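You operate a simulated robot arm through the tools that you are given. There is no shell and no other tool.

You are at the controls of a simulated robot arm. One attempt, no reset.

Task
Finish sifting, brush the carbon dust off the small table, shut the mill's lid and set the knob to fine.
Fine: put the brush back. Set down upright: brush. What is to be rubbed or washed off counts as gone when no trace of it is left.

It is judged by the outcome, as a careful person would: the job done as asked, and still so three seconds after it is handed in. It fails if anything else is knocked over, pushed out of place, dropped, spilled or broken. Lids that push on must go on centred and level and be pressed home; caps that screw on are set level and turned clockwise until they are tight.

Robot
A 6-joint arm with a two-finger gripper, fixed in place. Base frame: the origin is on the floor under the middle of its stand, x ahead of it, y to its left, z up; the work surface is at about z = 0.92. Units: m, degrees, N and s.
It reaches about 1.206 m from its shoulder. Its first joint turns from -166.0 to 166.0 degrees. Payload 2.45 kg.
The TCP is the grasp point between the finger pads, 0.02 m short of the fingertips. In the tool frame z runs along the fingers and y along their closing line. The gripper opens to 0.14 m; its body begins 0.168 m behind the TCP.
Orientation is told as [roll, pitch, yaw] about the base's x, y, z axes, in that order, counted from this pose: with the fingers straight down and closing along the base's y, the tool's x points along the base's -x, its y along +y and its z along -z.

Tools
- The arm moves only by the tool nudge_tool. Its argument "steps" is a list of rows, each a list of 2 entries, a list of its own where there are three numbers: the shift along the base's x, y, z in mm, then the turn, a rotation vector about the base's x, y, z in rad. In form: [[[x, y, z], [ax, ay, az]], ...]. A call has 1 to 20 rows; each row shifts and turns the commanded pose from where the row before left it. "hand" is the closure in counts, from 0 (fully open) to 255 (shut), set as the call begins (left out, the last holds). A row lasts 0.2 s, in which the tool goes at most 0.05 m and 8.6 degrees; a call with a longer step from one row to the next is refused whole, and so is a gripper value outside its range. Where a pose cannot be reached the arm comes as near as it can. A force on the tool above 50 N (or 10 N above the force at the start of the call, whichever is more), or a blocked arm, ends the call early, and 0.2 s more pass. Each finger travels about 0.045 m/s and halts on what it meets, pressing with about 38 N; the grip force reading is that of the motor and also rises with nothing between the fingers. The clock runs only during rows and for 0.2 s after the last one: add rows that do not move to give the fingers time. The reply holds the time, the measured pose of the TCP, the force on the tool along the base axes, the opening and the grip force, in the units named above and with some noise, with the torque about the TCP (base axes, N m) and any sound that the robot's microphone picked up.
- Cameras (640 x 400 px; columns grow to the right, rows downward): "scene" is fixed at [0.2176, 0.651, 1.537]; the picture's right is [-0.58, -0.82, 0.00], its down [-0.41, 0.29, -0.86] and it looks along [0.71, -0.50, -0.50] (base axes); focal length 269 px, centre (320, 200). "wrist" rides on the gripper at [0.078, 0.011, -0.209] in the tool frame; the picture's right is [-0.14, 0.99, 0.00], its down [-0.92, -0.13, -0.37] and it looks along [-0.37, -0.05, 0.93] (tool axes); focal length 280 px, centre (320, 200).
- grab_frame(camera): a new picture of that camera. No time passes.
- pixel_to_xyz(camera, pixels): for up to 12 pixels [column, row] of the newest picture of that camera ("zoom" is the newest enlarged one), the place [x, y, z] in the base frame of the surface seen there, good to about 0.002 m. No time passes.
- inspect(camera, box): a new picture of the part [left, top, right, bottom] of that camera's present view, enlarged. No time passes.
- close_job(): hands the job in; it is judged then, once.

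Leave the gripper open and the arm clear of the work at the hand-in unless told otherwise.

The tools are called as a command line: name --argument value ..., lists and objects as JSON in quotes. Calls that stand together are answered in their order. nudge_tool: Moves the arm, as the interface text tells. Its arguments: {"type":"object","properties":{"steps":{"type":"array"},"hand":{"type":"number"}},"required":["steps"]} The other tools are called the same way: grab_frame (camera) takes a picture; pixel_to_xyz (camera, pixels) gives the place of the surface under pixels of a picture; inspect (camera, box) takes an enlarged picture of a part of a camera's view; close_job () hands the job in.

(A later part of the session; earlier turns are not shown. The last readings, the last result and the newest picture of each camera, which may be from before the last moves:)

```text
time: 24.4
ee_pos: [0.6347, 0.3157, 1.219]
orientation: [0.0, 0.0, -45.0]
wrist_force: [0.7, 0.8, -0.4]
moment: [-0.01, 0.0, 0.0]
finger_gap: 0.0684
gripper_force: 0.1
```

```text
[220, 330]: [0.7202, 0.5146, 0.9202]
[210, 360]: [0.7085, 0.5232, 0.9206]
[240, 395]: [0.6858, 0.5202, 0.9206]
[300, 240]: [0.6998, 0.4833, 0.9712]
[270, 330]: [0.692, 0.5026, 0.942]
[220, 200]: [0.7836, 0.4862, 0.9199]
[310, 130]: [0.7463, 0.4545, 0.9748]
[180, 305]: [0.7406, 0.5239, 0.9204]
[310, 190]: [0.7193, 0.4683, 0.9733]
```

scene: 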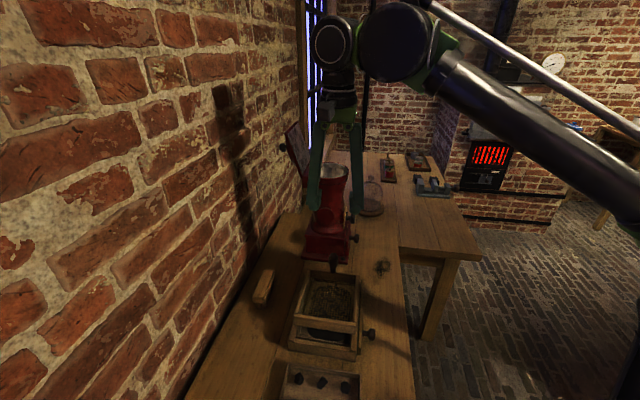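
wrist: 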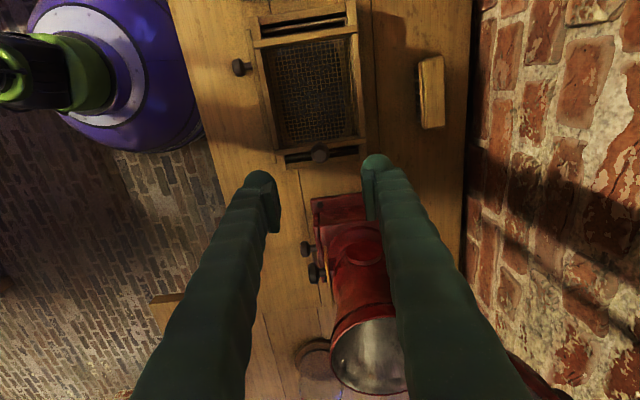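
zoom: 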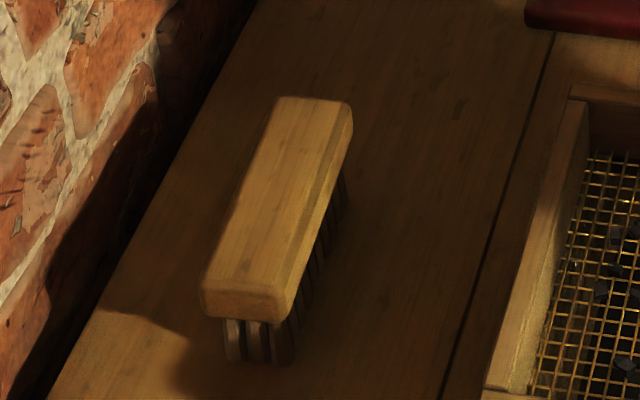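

Brush centre is at about (0.729, 0.477), block 35 mm wide with its top at z 0.972. I move above it at height and then descend to z ≈ 1.03, fingers 69 mm open.

nudge_tool --steps '[[[18.7, 32.4, 0], [0, 0, 0]], [[18.7, 32.4, 0], [0, 0, 0]], [[18.7, 32.5, 0], [0, 0, 0]], [[18.7, 32.5, 0], [0, 0, 0]], [[18.7, 32.5, 0], [0, 0, 0]], [[0, 0, -40], [0, 0, 0]], [[0, 0, -40], [0, 0, 0]], [[0, 0, -40], [0, 0, 0]], [[0, 0, -40], [0, 0, 0]], [[0, 0, -28], [0, 0, 0]], [[0, 0, 0], [0, 0, 0]]]' --hand 130

grab_frame --camera "wrist"

grab_frame --camera "scene"

```text
time: 26.8
ee_pos: [0.7287, 0.4779, 1.0283]
orientation: [0.0, 0.0, -45.0]
wrist_force: [0.6, -0.4, 0.1]
moment: [0.02, 0.01, 0.01]
finger_gap: 0.0683
gripper_force: 0.0
```

```text
taken
```

wrist: 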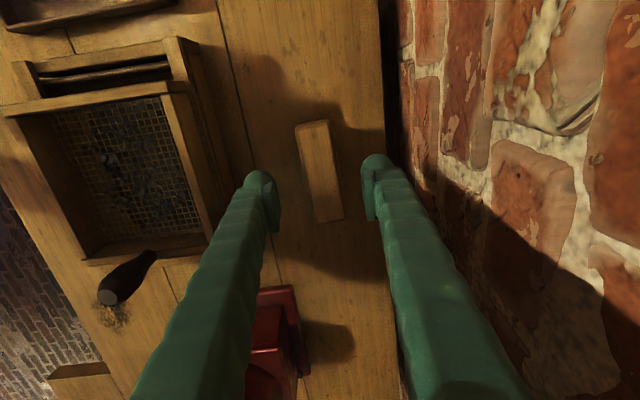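

```text
taken
```

scene: 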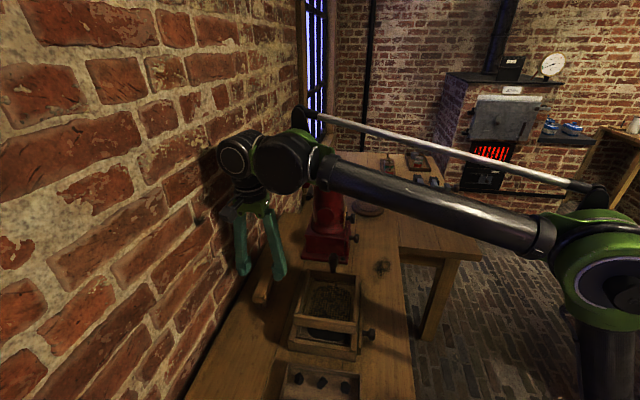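

The brush lies between the open fingers (pixels 297–345, 120–225). I go down 66 mm to z ≈ 0.962, slowly at the end.

nudge_tool --steps '[[[0, 0, -25], [0, 0, 0]], [[0, 0, -25], [0, 0, 0]], [[0, 0, -10], [0, 0, 0]], [[0, 0, -7], [0, 0, 0]], [[0, 0, 0], [0, 0, 0]]]' --hand 130

inspect --camera "wrist" --box '[220, 80, 420, 260]'

inspect --camera "scene" --box '[215, 230, 315, 320]'

```text
time: 28.0
ee_pos: [0.7281, 0.4791, 0.9637]
orientation: [-0.1, 0.0, -45.0]
wrist_force: [-0.2, 0.5, 0.3]
moment: [-0.01, 0.01, 0.0]
finger_gap: 0.0685
gripper_force: 0.0
```

```text
2.22 times, centred on (320, 170) of wrist
```

zoom: 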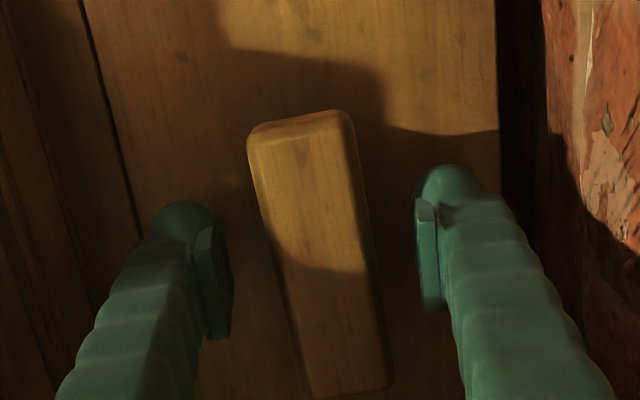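

```text
4.44 times, centred on (265, 275) of scene
```

zoom: 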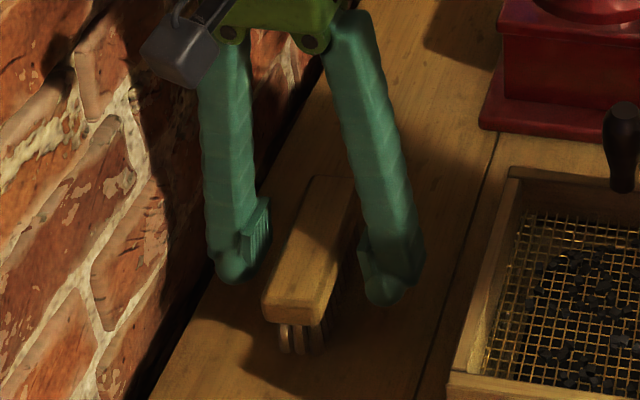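

Fingers are on both sides of the brush block, clear of wall and table. I close on it.

nudge_tool --steps '[[[0, 0, 0], [0, 0, 0]], [[0, 0, 0], [0, 0, 0]], [[0, 0, 0], [0, 0, 0]], [[0, 0, 0], [0, 0, 0]], [[0, 0, 0], [0, 0, 0]]]' --hand 255

inspect --camera "wrist" --box '[220, 80, 420, 260]'

inspect --camera "scene" --box '[215, 230, 315, 320]'

```text
time: 29.2
ee_pos: [0.7284, 0.477, 0.9615]
orientation: [0.0, 0.0, -45.1]
wrist_force: [-0.3, -0.6, 0.8]
moment: [-0.03, -0.02, -0.02]
finger_gap: 0.0346
gripper_force: 37.7
```

```text
2.22 times, centred on (320, 170) of wrist
```

zoom: 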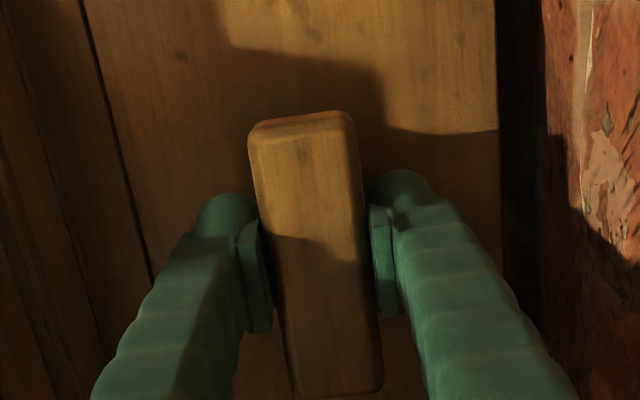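

```text
4.44 times, centred on (265, 275) of scene
```

zoom: 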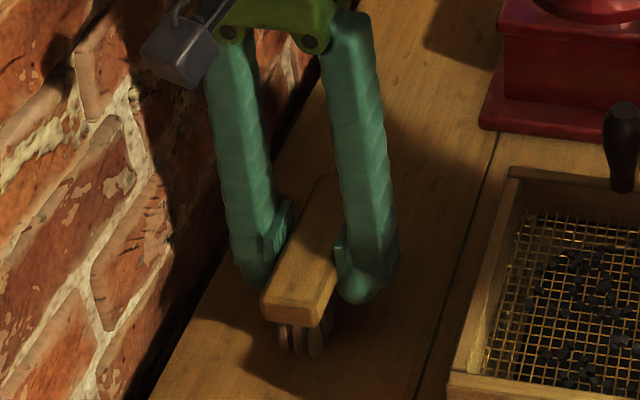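

The brush is gripped (gap 34.6 mm). I lift it 200 mm, which clears the sieve handle, then move along the table toward the dust.

nudge_tool --steps '[[[0, 0, 10], [0, 0, 0]], [[0, 0, 30], [0, 0, 0]], [[0, 0, 40], [0, 0, 0]], [[0, 0, 40], [0, 0, 0]], [[0, 0, 40], [0, 0, 0]], [[0, 0, 40], [0, 0, 0]], [[-25, -25, 0], [0, 0, 0]], [[-25, -25, 0], [0, 0, 0]], [[-25, -25, 0], [0, 0, 0]], [[-25, -25, 0], [0, 0, 0]], [[-25, -25, 0], [0, 0, 0]], [[-25, -25, 0], [0, 0, 0]], [[-25, -25, 0], [0, 0, 0]], [[-15, -15, 0], [0, 0, 0]], [[25, -25, 0], [0, 0, 0]], [[25, -25, 0], [0, 0, 0]], [[25, -25, 0], [0, 0, 0]], [[25, -25, 0], [0, 0, 0]], [[0, 0, 0], [0, 0, 0]]]'

grab_frame --camera "wrist"

grab_frame --camera "scene"

```text
time: 33.2
ee_pos: [0.6393, 0.1865, 1.1625]
orientation: [0.0, 0.0, -45.0]
wrist_force: [0.2, 0.8, -1.2]
moment: [0.0, -0.02, -0.01]
finger_gap: 0.0344
gripper_force: 37.7
```

```text
taken
```

wrist: 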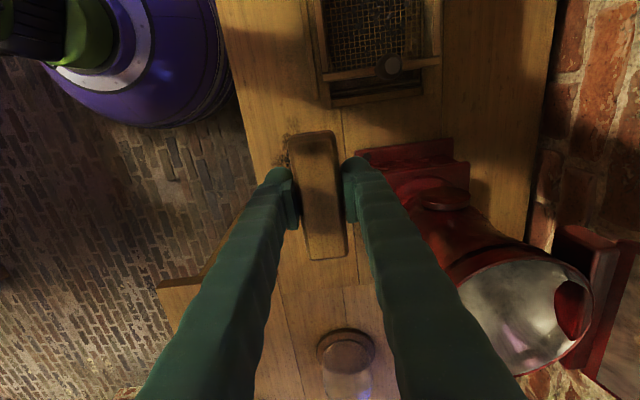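

```text
taken
```

scene: 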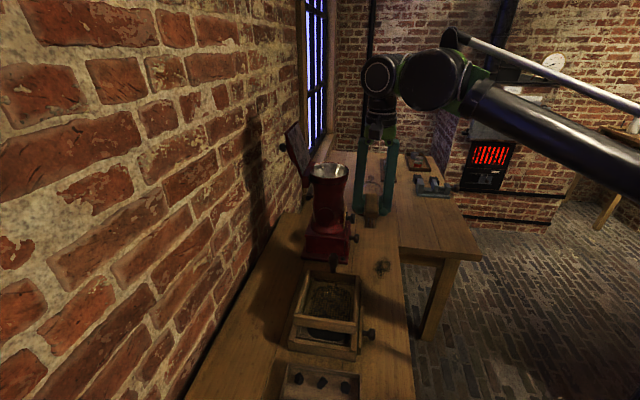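

The TCP is at u ≈ 0.320, v ≈ 0.584, right beside the dust's wall-side edge. I descend to 8 mm above contact.

nudge_tool --steps '[[[0, 0, -40], [0, 0, 0]], [[0, 0, -40], [0, 0, 0]], [[0, 0, -40], [0, 0, 0]], [[0, 0, -40], [0, 0, 0]], [[0, 0, -22], [0, 0, 0]], [[0, 0, -10], [0, 0, 0]], [[0, 0, 0], [0, 0, 0]]]'

grab_frame --camera "wrist"

inspect --camera "scene" --box '[320, 200, 430, 300]'

```text
time: 34.8
ee_pos: [0.6412, 0.1874, 0.97]
orientation: [-0.1, 0.0, -45.1]
wrist_force: [0.5, 0.1, -0.7]
moment: [0.02, -0.03, -0.03]
finger_gap: 0.0346
gripper_force: 37.7
```

```text
taken
```

wrist: 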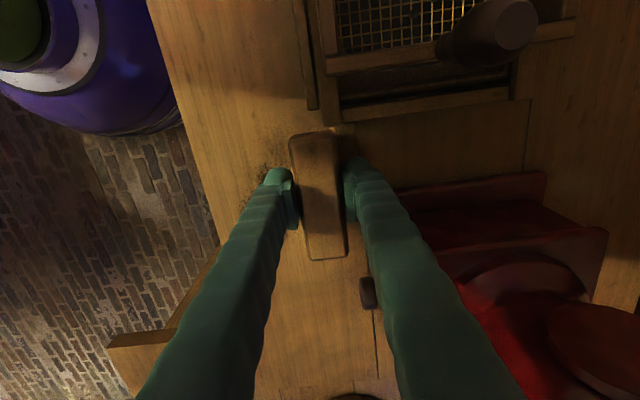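

```text
4.00 times, centred on (375, 250) of scene
```

zoom: 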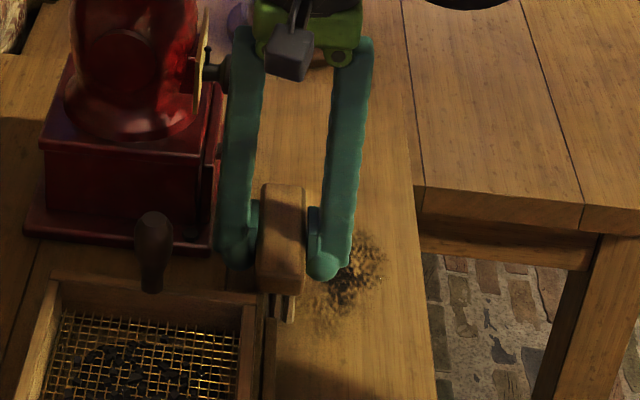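

The brush hangs 8 mm above the wood with the dust just in front of it. I lower 8 mm to touch.

nudge_tool --steps '[[[0, 0, -3], [0, 0, 0]], [[0, 0, -3], [0, 0, 0]], [[0, 0, -1], [0, 0, 0]], [[0, 0, -1], [0, 0, 0]], [[0, 0, 0], [0, 0, 0]]]'

```text
time: 36.0
ee_pos: [0.6407, 0.1872, 0.9622]
orientation: [0.0, -0.1, -45.0]
wrist_force: [3.9, 0.9, 9.9]
moment: [0.07, -0.12, 0.01]
finger_gap: 0.0345
gripper_force: 38.2
```

Contact at about 10 N. I sweep slowly along -v, over the patch and past the table edge (145 mm).

nudge_tool --steps '[[[-7.07, -7.07, 0], [0, 0, 0]], [[-7.07, -7.07, 0], [0, 0, 0]], [[-7.07, -7.07, 0], [0, 0, 0]], [[-7.07, -7.07, 0], [0, 0, 0]], [[-7.07, -7.07, 0], [0, 0, 0]], [[-7.07, -7.07, 0], [0, 0, 0]], [[-7.07, -7.07, 0], [0, 0, 0]], [[-7.07, -7.07, 0], [0, 0, 0]], [[-7.07, -7.07, 0], [0, 0, 0]], [[-7.07, -7.07, 0], [0, 0, 0]], [[-7.07, -7.07, 0], [0, 0, 0]], [[-7.07, -7.07, 0], [0, 0, 0]], [[-7.07, -7.07, 0], [0, 0, 0]], [[-7.07, -7.07, 0], [0, 0, 0]], [[0, 0, 0], [0, 0, 0]]]'

grab_frame --camera "wrist"

inspect --camera "scene" --box '[320, 220, 450, 340]'

```text
time: 39.2
ee_pos: [0.5398, 0.088, 0.9632]
orientation: [0.0, 0.0, -44.9]
wrist_force: [-0.5, -0.6, -1.1]
moment: [0.01, 0.02, 0.0]
finger_gap: 0.0347
gripper_force: 37.9
```

```text
taken
```

wrist: 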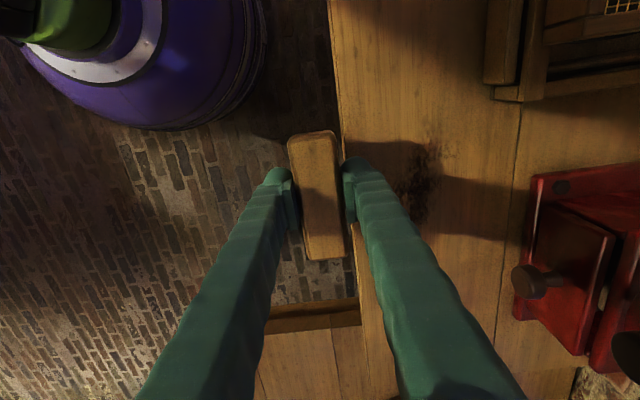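

```text
3.33 times, centred on (385, 280) of scene
```

zoom: 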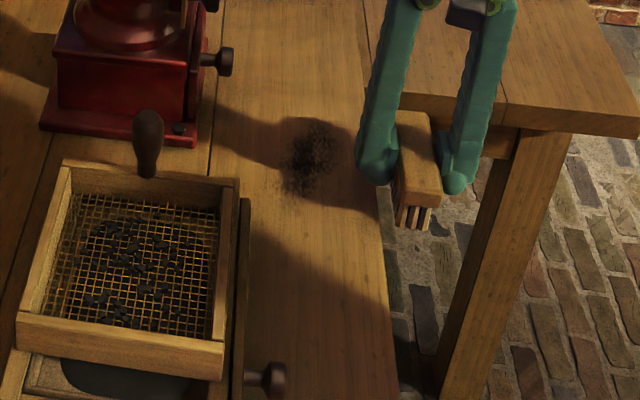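

The patch is still there, perhaps slightly lighter. I lift 15 mm, go back over it, set down 0.5 mm deeper and sweep partway to read the force.

nudge_tool --steps '[[[0, 0, 15], [0, 0, 0]], [[24.75, 24.75, 0], [0, 0, 0]], [[24.75, 24.75, 0], [0, 0, 0]], [[24.75, 24.75, 0], [0, 0, 0]], [[17.67, 17.67, 0], [0, 0, 0]], [[0, 0, -8], [0, 0, 0]], [[0, 0, -6], [0, 0, 0]], [[0, 0, -1.5], [0, 0, 0]], [[0, 0, 0], [0, 0, 0]]]'

nudge_tool --steps '[[[-7.07, -7.07, 0], [0, 0, 0]], [[-7.07, -7.07, 0], [0, 0, 0]], [[-7.07, -7.07, 0], [0, 0, 0]], [[-7.07, -7.07, 0], [0, 0, 0]], [[-7.07, -7.07, 0], [0, 0, 0]]]'

grab_frame --camera "wrist"

inspect --camera "scene" --box '[320, 220, 450, 340]'

```text
time: 41.2
ee_pos: [0.6325, 0.1804, 0.9624]
orientation: [0.0, 0.1, -45.0]
wrist_force: [3.2, 0.8, 7.5]
moment: [-0.05, -0.05, 0.0]
finger_gap: 0.0344
gripper_force: 37.8
```

```text
time: 42.4
ee_pos: [0.5975, 0.1458, 0.9627]
orientation: [0.1, 0.0, -44.9]
wrist_force: [0.5, 1.0, 4.9]
moment: [-0.03, 0.06, 0.0]
finger_gap: 0.0348
gripper_force: 37.9
```

```text
taken
```

wrist: 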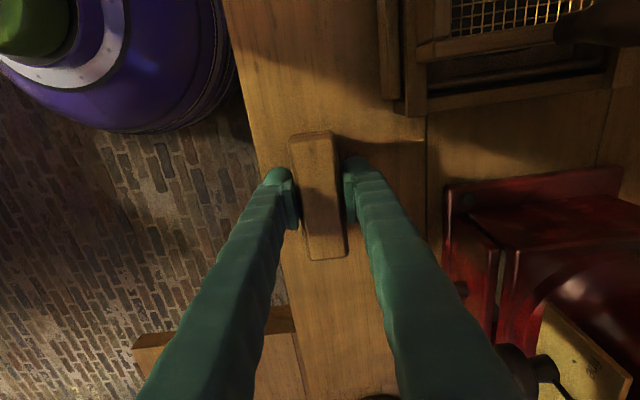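

```text
3.33 times, centred on (385, 280) of scene
```

zoom: 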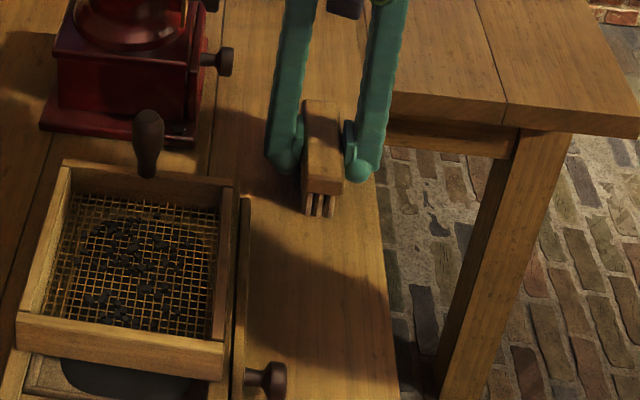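

Behind the brush the wood looks clean now. I finish this stroke past the edge.

nudge_tool --steps '[[[-7.07, -7.07, 0], [0, 0, 0]], [[-7.07, -7.07, 0], [0, 0, 0]], [[-7.07, -7.07, 0], [0, 0, 0]], [[-7.07, -7.07, 0], [0, 0, 0]], [[-7.07, -7.07, 0], [0, 0, 0]], [[-7.07, -7.07, 0], [0, 0, 0]], [[-7.07, -7.07, 0], [0, 0, 0]], [[-7.07, -7.07, 0], [0, 0, 0]], [[0, 0, 0], [0, 0, 0]]]'

inspect --camera "wrist" --box '[330, 60, 530, 280]'

inspect --camera "scene" --box '[340, 220, 430, 300]'

```text
time: 44.4
ee_pos: [0.5386, 0.0881, 0.9612]
orientation: [0.0, 0.1, -45.1]
wrist_force: [-0.3, -0.6, -0.9]
moment: [0.04, 0.04, 0.0]
finger_gap: 0.0344
gripper_force: 37.5
```

```text
1.82 times, centred on (430, 170) of wrist
```

zoom: 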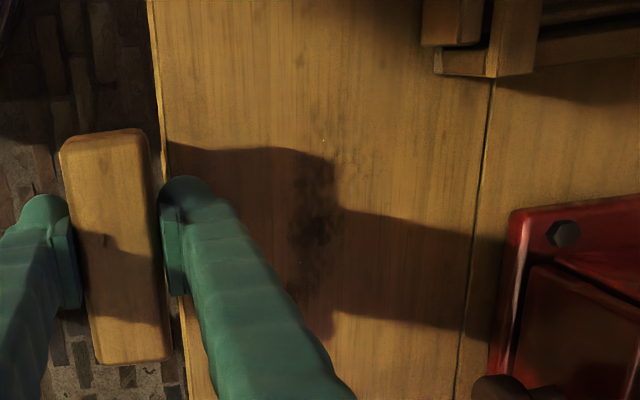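

```text
5.00 times, centred on (385, 260) of scene
```

zoom: 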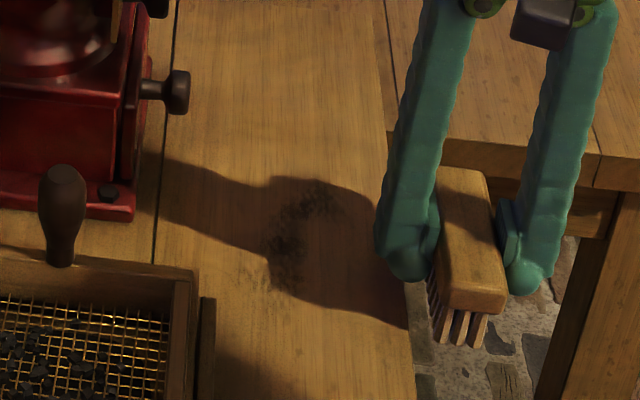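

The dust fades with each stroke. I repeat, shifted 30 mm toward the mill to cover the patch's other part.

nudge_tool --steps '[[[0, 0, 15], [0, 0, 0]], [[29.2, 18.6, 0], [0, 0, 0]], [[29.2, 18.6, 0], [0, 0, 0]], [[29.2, 18.6, 0], [0, 0, 0]], [[29.2, 18.6, 0], [0, 0, 0]], [[0, 0, -8], [0, 0, 0]], [[0, 0, -6], [0, 0, 0]], [[0, 0, -1.4], [0, 0, 0]], [[-8.7, -8.7, 0], [0, 0, 0]], [[-8.7, -8.7, 0], [0, 0, 0]], [[-8.7, -8.7, 0], [0, 0, 0]], [[-8.7, -8.7, 0], [0, 0, 0]], [[-8.7, -8.7, 0], [0, 0, 0]], [[-8.7, -8.7, 0], [0, 0, 0]], [[-8.7, -8.7, 0], [0, 0, 0]], [[-8.7, -8.7, 0], [0, 0, 0]], [[-8.7, -8.7, 0], [0, 0, 0]], [[-8.7, -8.7, 0], [0, 0, 0]], [[-8.7, -8.7, 0], [0, 0, 0]]]'

inspect --camera "wrist" --box '[330, 60, 530, 280]'

inspect --camera "scene" --box '[340, 220, 430, 300]'

```text
time: 48.4
ee_pos: [0.5613, 0.0651, 0.959]
orientation: [0.0, 0.1, -45.0]
wrist_force: [-0.3, 0.1, -0.3]
moment: [-0.03, 0.03, 0.0]
finger_gap: 0.0344
gripper_force: 38.3
```

```text
1.82 times, centred on (430, 170) of wrist
```

zoom: 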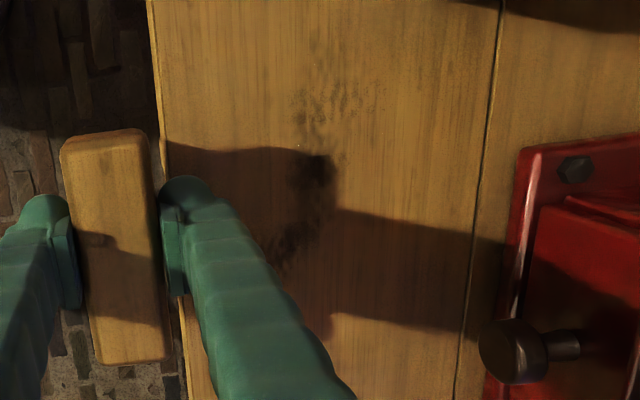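

```text
5.00 times, centred on (385, 260) of scene
```

zoom: 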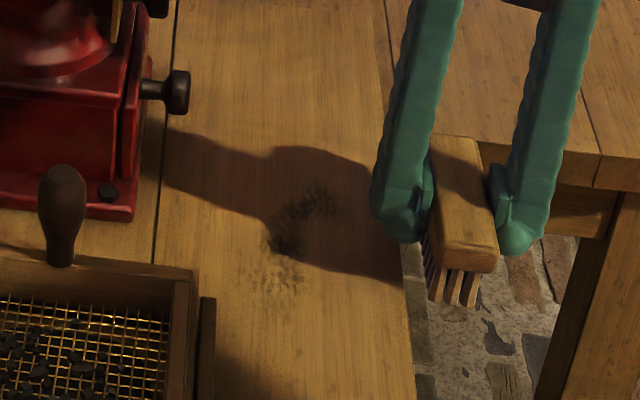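

Part of it is fainter; remnants remain. I measure where they are.

inspect --camera "wrist" --box '[330, 60, 530, 280]'

pixel_to_xyz --camera "zoom" --pixels '[[312, 45], [375, 95], [300, 95], [315, 170], [335, 170], [290, 180], [300, 225], [270, 260], [340, 140], [158, 150]]'

```text
1.82 times, centred on (430, 170) of wrist
```

zoom: 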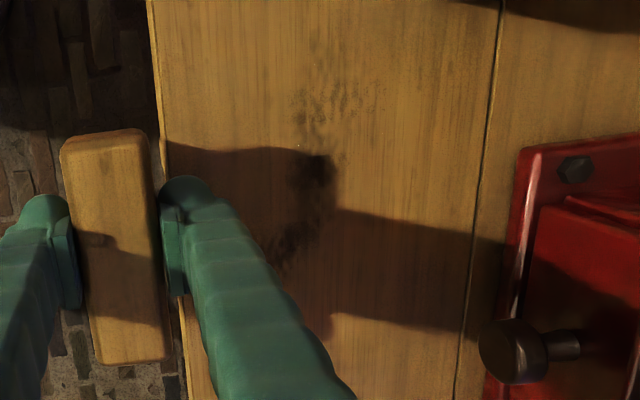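

```text
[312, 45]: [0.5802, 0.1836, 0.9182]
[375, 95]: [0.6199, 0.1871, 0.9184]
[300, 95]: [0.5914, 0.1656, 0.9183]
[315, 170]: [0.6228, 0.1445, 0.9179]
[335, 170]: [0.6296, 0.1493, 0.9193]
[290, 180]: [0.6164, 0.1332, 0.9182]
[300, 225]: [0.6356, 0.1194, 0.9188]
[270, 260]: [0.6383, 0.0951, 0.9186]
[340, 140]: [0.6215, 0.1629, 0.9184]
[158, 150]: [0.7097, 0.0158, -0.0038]
```

Remnants lie at u 0.28–0.385, v 0.52–0.57. I sweep again with the brush centred at u ≈ 0.335.

nudge_tool --steps '[[[0, 0, 15], [0, 0, 0]], [[21.9, 27.6, 0], [0, 0, 0]], [[21.9, 27.6, 0], [0, 0, 0]], [[21.9, 27.6, 0], [0, 0, 0]], [[21.9, 27.6, 0], [0, 0, 0]], [[0, 0, -8], [0, 0, 0]], [[0, 0, -6], [0, 0, 0]], [[0, 0, -1.2], [0, 0, 0]], [[-9, -9, 0], [0, 0, 0]], [[-9, -9, 0], [0, 0, 0]], [[-9, -9, 0], [0, 0, 0]], [[-9, -9, 0], [0, 0, 0]], [[-9, -9, 0], [0, 0, 0]], [[-9, -9, 0], [0, 0, 0]], [[-9, -9, 0], [0, 0, 0]], [[-9, -9, 0], [0, 0, 0]], [[-9, -9, 0], [0, 0, 0]], [[-9, -9, 0], [0, 0, 0]], [[-9, -9, 0], [0, 0, 0]]]'

inspect --camera "wrist" --box '[330, 60, 530, 280]'

inspect --camera "scene" --box '[340, 220, 430, 300]'

```text
time: 52.4
ee_pos: [0.5503, 0.077, 0.9614]
orientation: [-0.1, 0.0, -44.9]
wrist_force: [-1.0, 0.0, -1.0]
moment: [-0.01, 0.02, 0.0]
finger_gap: 0.0343
gripper_force: 38.2
```

```text
1.82 times, centred on (430, 170) of wrist
```

zoom: 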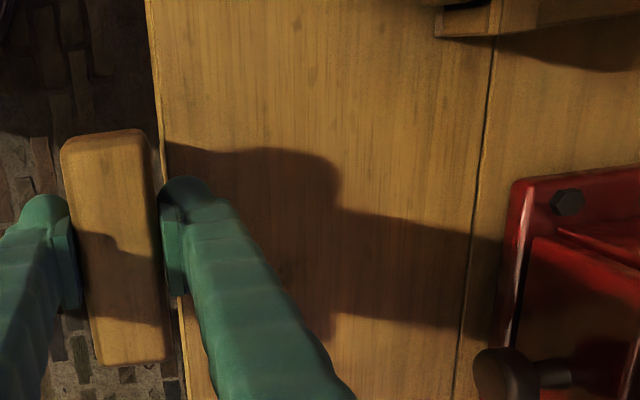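

```text
5.00 times, centred on (385, 260) of scene
```

zoom: 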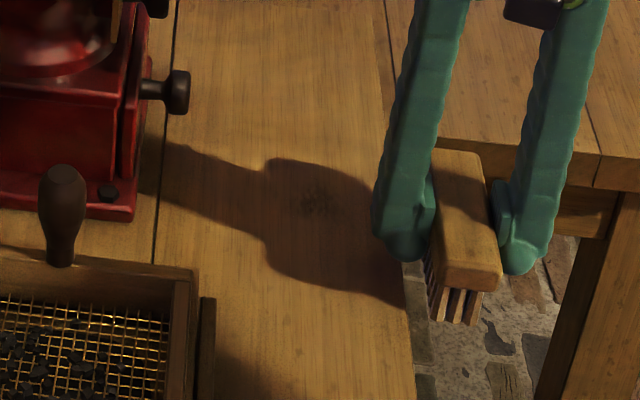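

Nearly gone: a faint trace remains near scene pixel (385, 260). I sweep once more at u ≈ 0.36.

pixel_to_xyz --camera "zoom" --pixels '[[320, 200], [330, 190], [300, 210]]'

nudge_tool --steps '[[[0, 0, 15], [0, 0, 0]], [[29.1, 20.4, 0], [0, 0, 0]], [[29.1, 20.4, 0], [0, 0, 0]], [[29.1, 20.4, 0], [0, 0, 0]], [[29.1, 20.4, 0], [0, 0, 0]], [[0, 0, -8], [0, 0, 0]], [[0, 0, -6], [0, 0, 0]], [[0, 0, -1.2], [0, 0, 0]], [[-9, -9, 0], [0, 0, 0]], [[-9, -9, 0], [0, 0, 0]], [[-9, -9, 0], [0, 0, 0]], [[-9, -9, 0], [0, 0, 0]], [[-9, -9, 0], [0, 0, 0]], [[-9, -9, 0], [0, 0, 0]], [[-9, -9, 0], [0, 0, 0]], [[-9, -9, 0], [0, 0, 0]], [[-9, -9, 0], [0, 0, 0]], [[-9, -9, 0], [0, 0, 0]], [[-9, -9, 0], [0, 0, 0]]]'

inspect --camera "wrist" --box '[330, 60, 530, 280]'

inspect --camera "scene" --box '[340, 220, 430, 300]'

```text
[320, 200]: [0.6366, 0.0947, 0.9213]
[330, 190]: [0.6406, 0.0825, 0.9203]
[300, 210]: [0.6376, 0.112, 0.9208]
```

```text
time: 56.4
ee_pos: [0.5681, 0.0584, 0.9611]
orientation: [-0.1, 0.0, -45.0]
wrist_force: [0.3, -0.5, -0.6]
moment: [0.04, 0.0, -0.02]
finger_gap: 0.0343
gripper_force: 38.7
```

```text
1.82 times, centred on (430, 170) of wrist
```

zoom: 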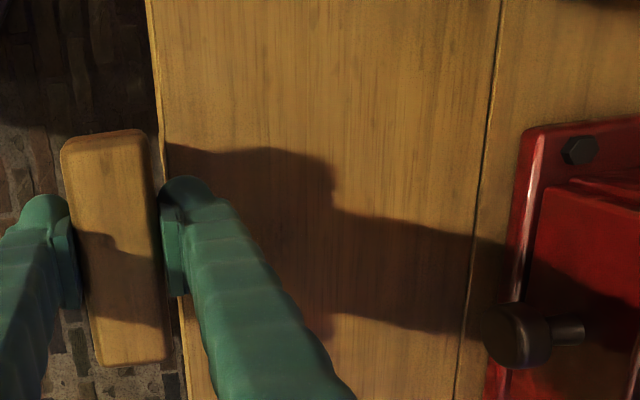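

```text
5.00 times, centred on (385, 260) of scene
```

zoom: 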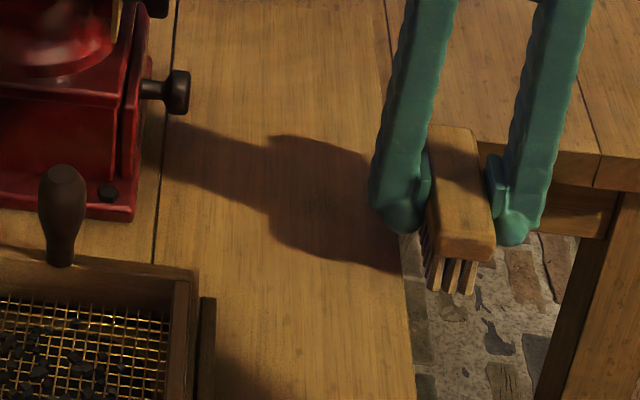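

Looks clean. For certainty I do one more stroke at u ≈ 0.315 and one at u ≈ 0.37, then look with the arm out of the light.

nudge_tool --steps '[[[0, 0, 15], [0, 0, 0]], [[16.8, 32.7, 0], [0, 0, 0]], [[16.8, 32.7, 0], [0, 0, 0]], [[16.8, 32.7, 0], [0, 0, 0]], [[16.8, 32.7, 0], [0, 0, 0]], [[0, 0, -8], [0, 0, 0]], [[0, 0, -6], [0, 0, 0]], [[0, 0, -1], [0, 0, 0]], [[-9, -9, 0], [0, 0, 0]], [[-9, -9, 0], [0, 0, 0]], [[-9, -9, 0], [0, 0, 0]], [[-9, -9, 0], [0, 0, 0]], [[-9, -9, 0], [0, 0, 0]], [[-9, -9, 0], [0, 0, 0]], [[-9, -9, 0], [0, 0, 0]], [[-9, -9, 0], [0, 0, 0]], [[-9, -9, 0], [0, 0, 0]], [[-9, -9, 0], [0, 0, 0]], [[-9, -9, 0], [0, 0, 0]]]'

nudge_tool --steps '[[[0, 0, 15], [0, 0, 0]], [[34.5, 15, 0], [0, 0, 0]], [[34.5, 15, 0], [0, 0, 0]], [[34.5, 15, 0], [0, 0, 0]], [[34.5, 15, 0], [0, 0, 0]], [[0, 0, -8], [0, 0, 0]], [[0, 0, -6], [0, 0, 0]], [[0, 0, -1], [0, 0, 0]], [[-9, -9, 0], [0, 0, 0]], [[-9, -9, 0], [0, 0, 0]], [[-9, -9, 0], [0, 0, 0]], [[-9, -9, 0], [0, 0, 0]], [[-9, -9, 0], [0, 0, 0]], [[-9, -9, 0], [0, 0, 0]], [[-9, -9, 0], [0, 0, 0]], [[-9, -9, 0], [0, 0, 0]], [[-9, -9, 0], [0, 0, 0]], [[-9, -9, 0], [0, 0, 0]], [[-9, -9, 0], [0, 0, 0]]]'

inspect --camera "wrist" --box '[330, 60, 530, 280]'

inspect --camera "scene" --box '[340, 220, 430, 300]'

```text
time: 60.4
ee_pos: [0.5348, 0.0922, 0.9606]
orientation: [0.1, 0.1, -45.0]
wrist_force: [0.5, -0.3, -0.8]
moment: [0.01, 0.0, 0.0]
finger_gap: 0.034
gripper_force: 37.7
```

```text
time: 64.4
ee_pos: [0.5751, 0.0534, 0.9604]
orientation: [0.1, -0.1, -45.1]
wrist_force: [-0.6, 0.1, -0.3]
moment: [-0.02, -0.04, 0.01]
finger_gap: 0.034
gripper_force: 38.4
```

```text
1.82 times, centred on (430, 170) of wrist
```

zoom: 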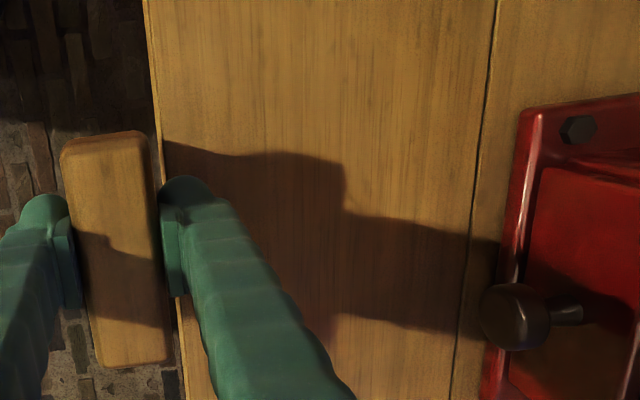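

```text
5.00 times, centred on (385, 260) of scene
```

zoom: 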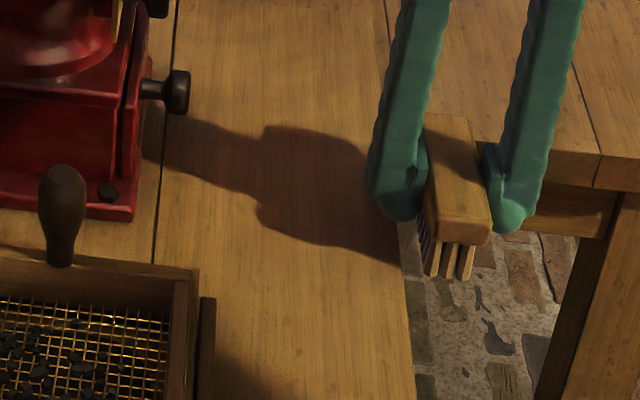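

The table is clean. I lift the brush straight up 200 mm and look at the cleaned area once more.

nudge_tool --steps '[[[0, 0, 1.3], [0, 0, 0]], [[0, 0, 40], [0, 0, 0]], [[0, 0, 40], [0, 0, 0]], [[0, 0, 40], [0, 0, 0]], [[0, 0, 40], [0, 0, 0]], [[0, 0, 40], [0, 0, 0]], [[-26.87, 26.87, 0], [0, 0, 0]], [[-26.87, 26.87, 0], [0, 0, 0]], [[-26.87, 26.87, 0], [0, 0, 0]], [[-26.87, 26.87, 0], [0, 0, 0]], [[-26.87, 26.87, 0], [0, 0, 0]], [[0, 0, 0], [0, 0, 0]]]'

grab_frame --camera "wrist"

inspect --camera "wrist" --box '[320, 120, 460, 260]'

inspect --camera "scene" --box '[340, 220, 430, 320]'

```text
time: 67.0
ee_pos: [0.4392, 0.1877, 1.1622]
orientation: [0.0, 0.0, -45.0]
wrist_force: [0.6, 0.3, -1.2]
moment: [-0.02, 0.02, -0.02]
finger_gap: 0.0338
gripper_force: 37.6
```

```text
taken
```

wrist: 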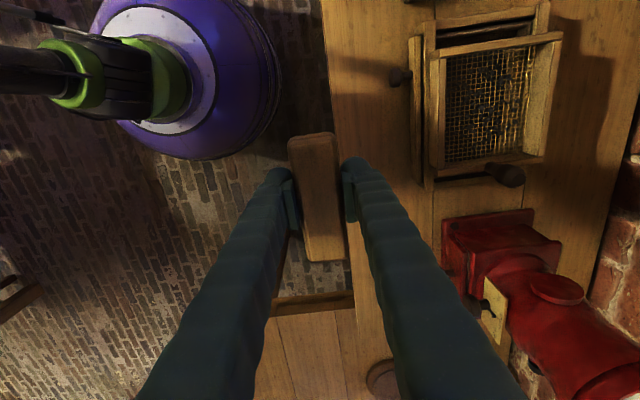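

```text
2.86 times, centred on (390, 190) of wrist
```

zoom: 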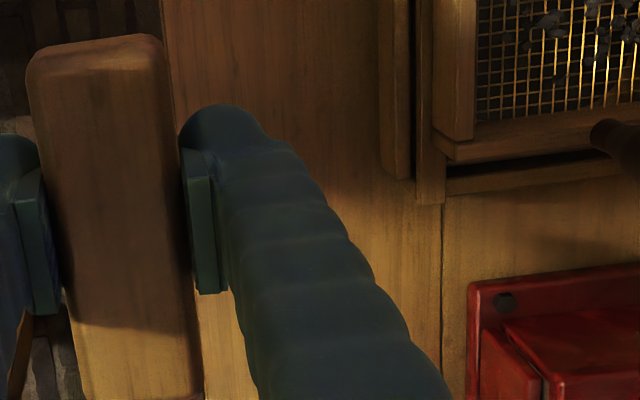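

```text
4.00 times, centred on (385, 270) of scene
```

zoom: 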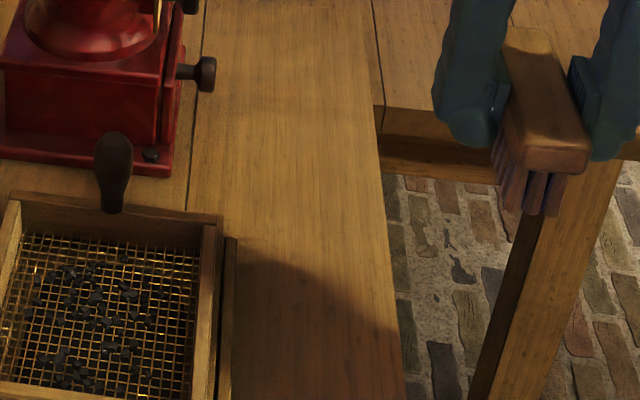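

The table shows no trace in full light. From here I can also see the mill's plate around wrist pixel (490, 305), so I zoom on it.

inspect --camera "wrist" --box '[465, 275, 525, 345]'

inspect --camera "wrist" --box '[475, 275, 515, 315]'

```text
5.71 times, centred on (495, 310) of wrist
```

zoom: 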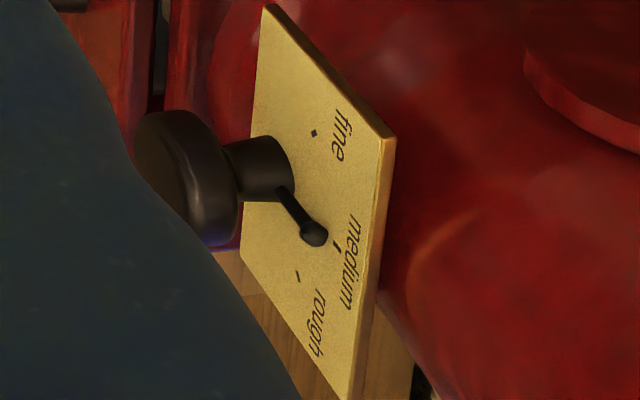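

```text
10.00 times, centred on (495, 295) of wrist
```

zoom: 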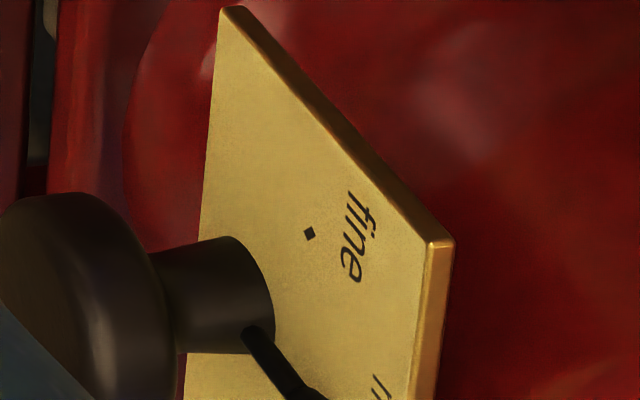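

The plate reads fine / medium / rough from left to right, and the pointer pin now points at medium (straight up). I measure the marks, pin and knob.

inspect --camera "wrist" --box '[465, 275, 525, 345]'

pixel_to_xyz --camera "zoom" --pixels '[[314, 133], [336, 246], [298, 277], [314, 233], [285, 195], [265, 160], [185, 170], [150, 170], [268, 8], [392, 137], [355, 385], [265, 130]]'

```text
5.71 times, centred on (495, 310) of wrist
```

zoom: 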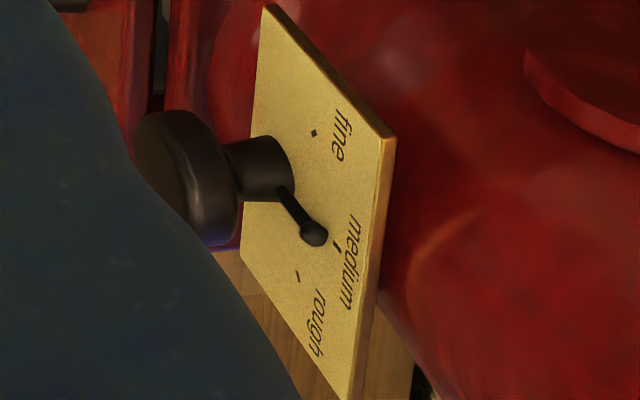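

```text
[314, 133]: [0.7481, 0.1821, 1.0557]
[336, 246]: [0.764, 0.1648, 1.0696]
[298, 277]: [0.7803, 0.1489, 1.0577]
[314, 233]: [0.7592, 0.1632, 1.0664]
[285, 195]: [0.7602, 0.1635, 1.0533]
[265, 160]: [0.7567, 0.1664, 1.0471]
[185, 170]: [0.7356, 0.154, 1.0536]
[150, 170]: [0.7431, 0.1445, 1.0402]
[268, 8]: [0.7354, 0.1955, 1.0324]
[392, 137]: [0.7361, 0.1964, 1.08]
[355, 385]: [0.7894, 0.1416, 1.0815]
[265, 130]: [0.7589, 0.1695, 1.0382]
```

Fine is at about 60° left of the pin's present position, turning about the knob axis (u ≈ 0.4235, z ≈ 1.042). First the brush goes back: I carry it at height along the table to above its old place.

nudge_tool --steps '[[[28.9, 28.9, 0], [0, 0, 0]], [[28.9, 28.9, 0], [0, 0, 0]], [[28.9, 28.9, 0], [0, 0, 0]], [[28.9, 28.9, 0], [0, 0, 0]], [[28.9, 28.9, 0], [0, 0, 0]], [[28.9, 28.9, 0], [0, 0, 0]], [[28.9, 28.9, 0], [0, 0, 0]], [[28.9, 28.9, 0], [0, 0, 0]], [[28.9, 28.9, 0], [0, 0, 0]], [[28.95, 28.95, 0], [0, 0, 0]], [[0, 0, 0], [0, 0, 0]], [[0, 0, 0], [0, 0, 0]]]'

grab_frame --camera "wrist"

grab_frame --camera "scene"

```text
time: 69.6
ee_pos: [0.7278, 0.4797, 1.1626]
orientation: [-0.1, 0.0, -45.0]
wrist_force: [-0.8, 0.0, -1.8]
moment: [-0.04, 0.0, -0.02]
finger_gap: 0.0338
gripper_force: 38.2
```

```text
taken
```

wrist: 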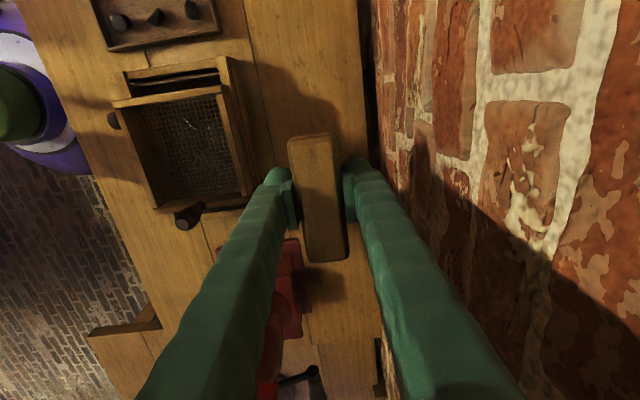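

```text
taken
```

scene: 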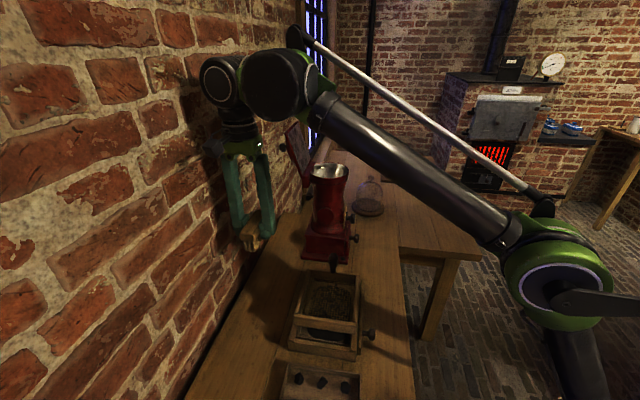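

Above the old place. I descend 192 mm, leaving about 8 mm.

nudge_tool --steps '[[[0, 0, -40], [0, 0, 0]], [[0, 0, -40], [0, 0, 0]], [[0, 0, -40], [0, 0, 0]], [[0, 0, -40], [0, 0, 0]], [[0, 0, -22], [0, 0, 0]], [[0, 0, -10], [0, 0, 0]], [[0, 0, 0], [0, 0, 0]]]'

inspect --camera "scene" --box '[215, 230, 315, 320]'

inspect --camera "wrist" --box '[220, 80, 420, 260]'

```text
time: 71.2
ee_pos: [0.7302, 0.4768, 0.9702]
orientation: [0.0, 0.0, -45.0]
wrist_force: [0.2, 0.1, -0.5]
moment: [-0.03, 0.01, 0.0]
finger_gap: 0.0336
gripper_force: 38.0
```

```text
4.44 times, centred on (265, 275) of scene
```

zoom: 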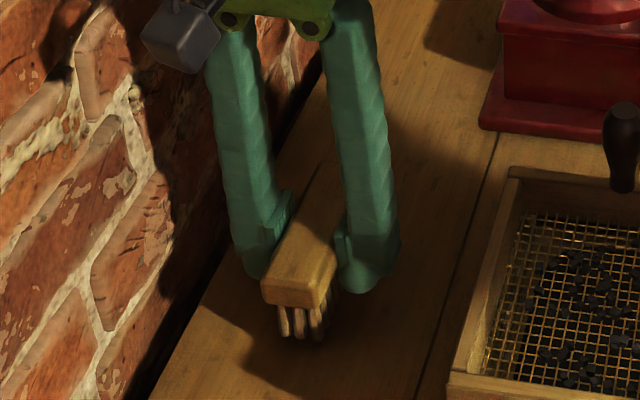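

```text
2.22 times, centred on (320, 170) of wrist
```

zoom: 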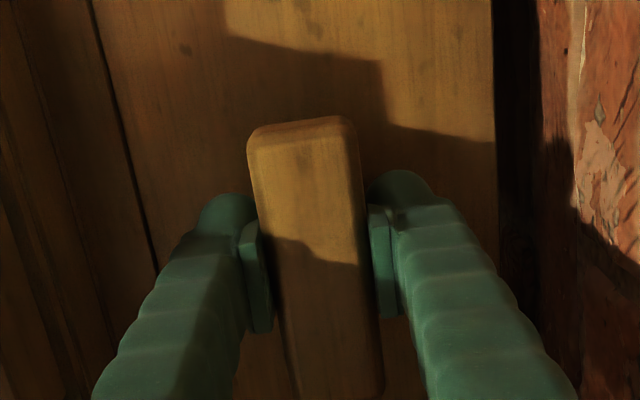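

The brush is level above its place. I lower the last 8 mm gently.

nudge_tool --steps '[[[0, 0, -3], [0, 0, 0]], [[0, 0, -3], [0, 0, 0]], [[0, 0, -1], [0, 0, 0]], [[0, 0, -0.7], [0, 0, 0]], [[0, 0, 0], [0, 0, 0]]]'

inspect --camera "scene" --box '[235, 255, 295, 310]'

```text
time: 72.4
ee_pos: [0.729, 0.4761, 0.9621]
orientation: [0.0, 0.1, -45.0]
wrist_force: [0.5, -0.7, -1.2]
moment: [0.02, -0.03, 0.0]
finger_gap: 0.0336
gripper_force: 37.4
```

```text
7.27 times, centred on (265, 282) of scene
```

zoom: 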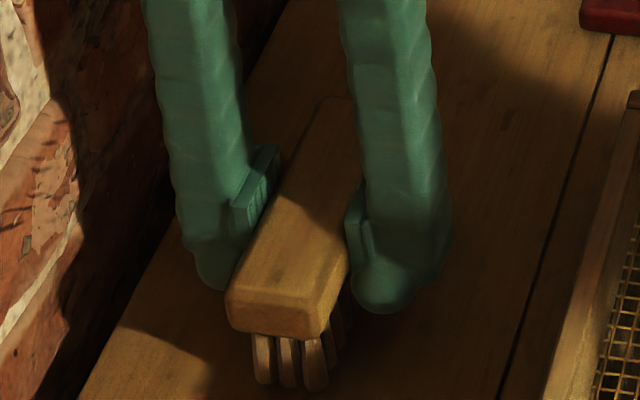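

Not yet touching (no upward force). I go down in half-millimetre steps.

nudge_tool --steps '[[[0, 0, -0.5], [0, 0, 0]], [[0, 0, -0.5], [0, 0, 0]], [[0, 0, -0.5], [0, 0, 0]], [[0, 0, 0], [0, 0, 0]]]'

```text
time: 73.4
ee_pos: [0.7298, 0.4776, 0.9615]
orientation: [-0.1, 0.0, -45.1]
wrist_force: [0.4, -1.2, -0.1]
moment: [0.01, 0.0, 0.0]
finger_gap: 0.0337
gripper_force: 38.1
```

nudge_tool --steps '[[[0, 0, -0.5], [0, 0, 0]], [[0, 0, -0.5], [0, 0, 0]], [[0, 0, 0], [0, 0, 0]]]'

inspect --camera "scene" --box '[235, 265, 295, 310]'

```text
time: 74.2
ee_pos: [0.7288, 0.4773, 0.9599]
orientation: [0.1, 0.0, -45.0]
wrist_force: [3.8, 1.3, 8.2]
moment: [-0.31, -0.45, 0.2]
finger_gap: 0.0338
gripper_force: 38.3
```

```text
8.89 times, centred on (265, 288) of scene
```

zoom: 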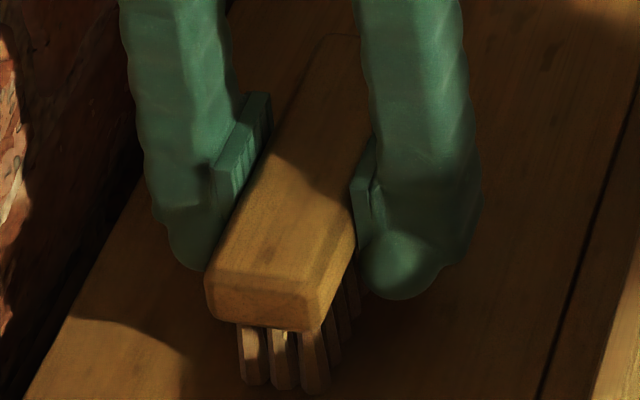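

Contact: 8 N, at the mill-side end, so the brush is tilted very slightly in the grip. I press half a millimetre more so it levels, then open.

nudge_tool --steps '[[[0, 0, -0.5], [0, 0, 0]], [[0, 0, 0], [0, 0, 0]]]'

nudge_tool --steps '[[[0, 0, 0], [0, 0, 0]], [[0, 0, 0], [0, 0, 0]], [[0, 0, 0], [0, 0, 0]], [[0, 0, 0], [0, 0, 0]], [[0, 0, 0], [0, 0, 0]]]' --hand 130

inspect --camera "scene" --box '[235, 255, 305, 310]'

inspect --camera "wrist" --box '[220, 80, 420, 260]'

```text
time: 74.8
ee_pos: [0.7286, 0.4785, 0.9587]
orientation: [0.0, 0.0, -45.0]
wrist_force: [3.1, -2.5, 14.5]
moment: [-0.64, -0.68, 0.05]
finger_gap: 0.0335
gripper_force: 38.1
```

```text
time: 76.0
ee_pos: [0.7288, 0.4781, 0.9591]
orientation: [0.0, 0.0, -45.0]
wrist_force: [0.9, 0.0, -0.8]
moment: [-0.04, 0.04, 0.0]
finger_gap: 0.0685
gripper_force: 0.0
```

```text
7.27 times, centred on (270, 282) of scene
```

zoom: 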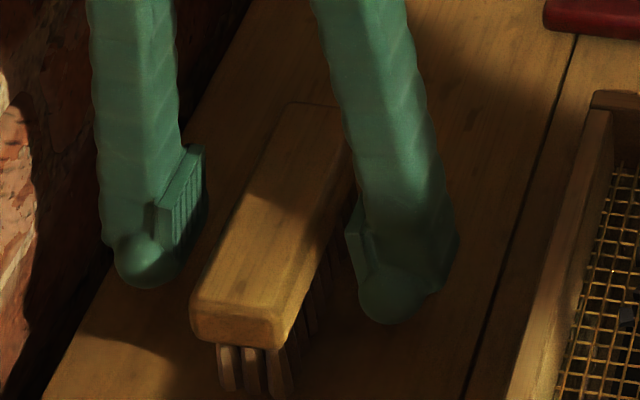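

```text
2.22 times, centred on (320, 170) of wrist
```

zoom: 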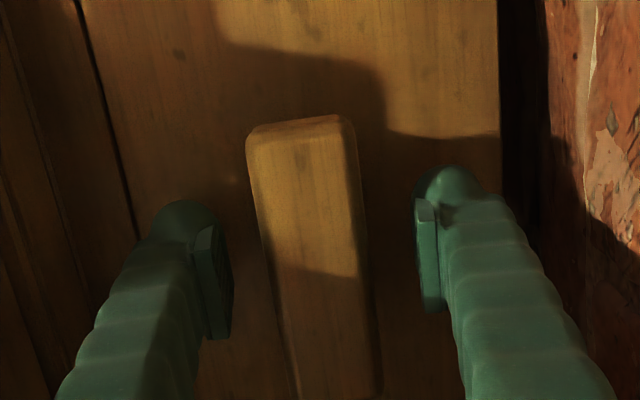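

The brush stands upright on its bristles. I raise straight up to z ≈ 1.26.

nudge_tool --steps '[[[0, 0, 20], [0, 0, 0]], [[0, 0, 40], [0, 0, 0]], [[0, 0, 40], [0, 0, 0]], [[0, 0, 40], [0, 0, 0]], [[0, 0, 40], [0, 0, 0]], [[0, 0, 40], [0, 0, 0]], [[0, 0, 40], [0, 0, 0]], [[0, 0, 40], [0, 0, 0]], [[0, 0, 0], [0, 0, 0]]]'

inspect --camera "scene" --box '[235, 255, 305, 310]'

grab_frame --camera "wrist"

pixel_to_xyz --camera "wrist" --pixels '[[320, 140], [320, 160], [320, 180]]'

```text
time: 78.0
ee_pos: [0.7209, 0.47, 1.228]
orientation: [0.0, 0.0, -45.0]
wrist_force: [0.0, 0.5, -0.1]
moment: [-0.01, -0.02, 0.0]
finger_gap: 0.0686
gripper_force: 0.1
out of reach, approached as far as the arm can: row 8
```

```text
7.27 times, centred on (270, 282) of scene
```

zoom: 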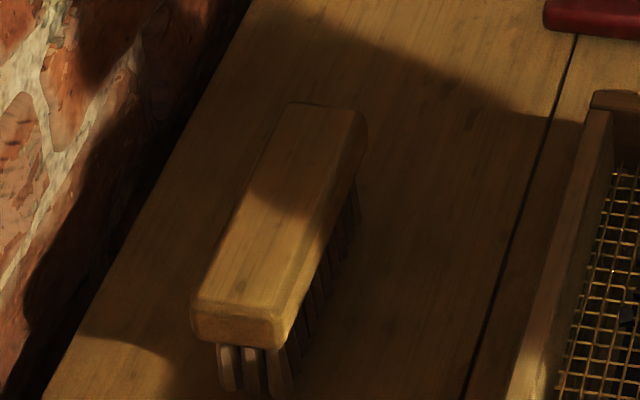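

```text
taken
```

wrist: 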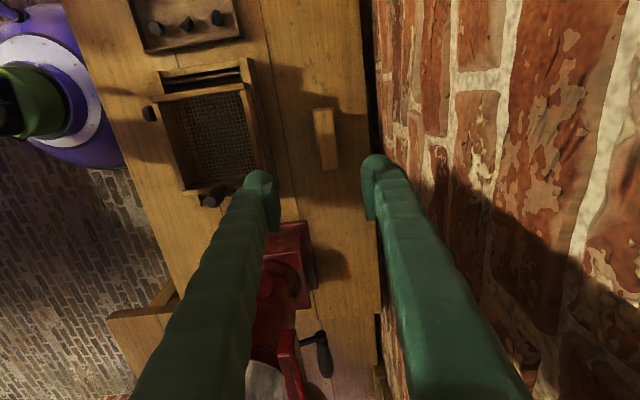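

```text
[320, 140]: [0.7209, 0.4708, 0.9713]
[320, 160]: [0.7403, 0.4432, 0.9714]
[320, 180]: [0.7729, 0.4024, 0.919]
```

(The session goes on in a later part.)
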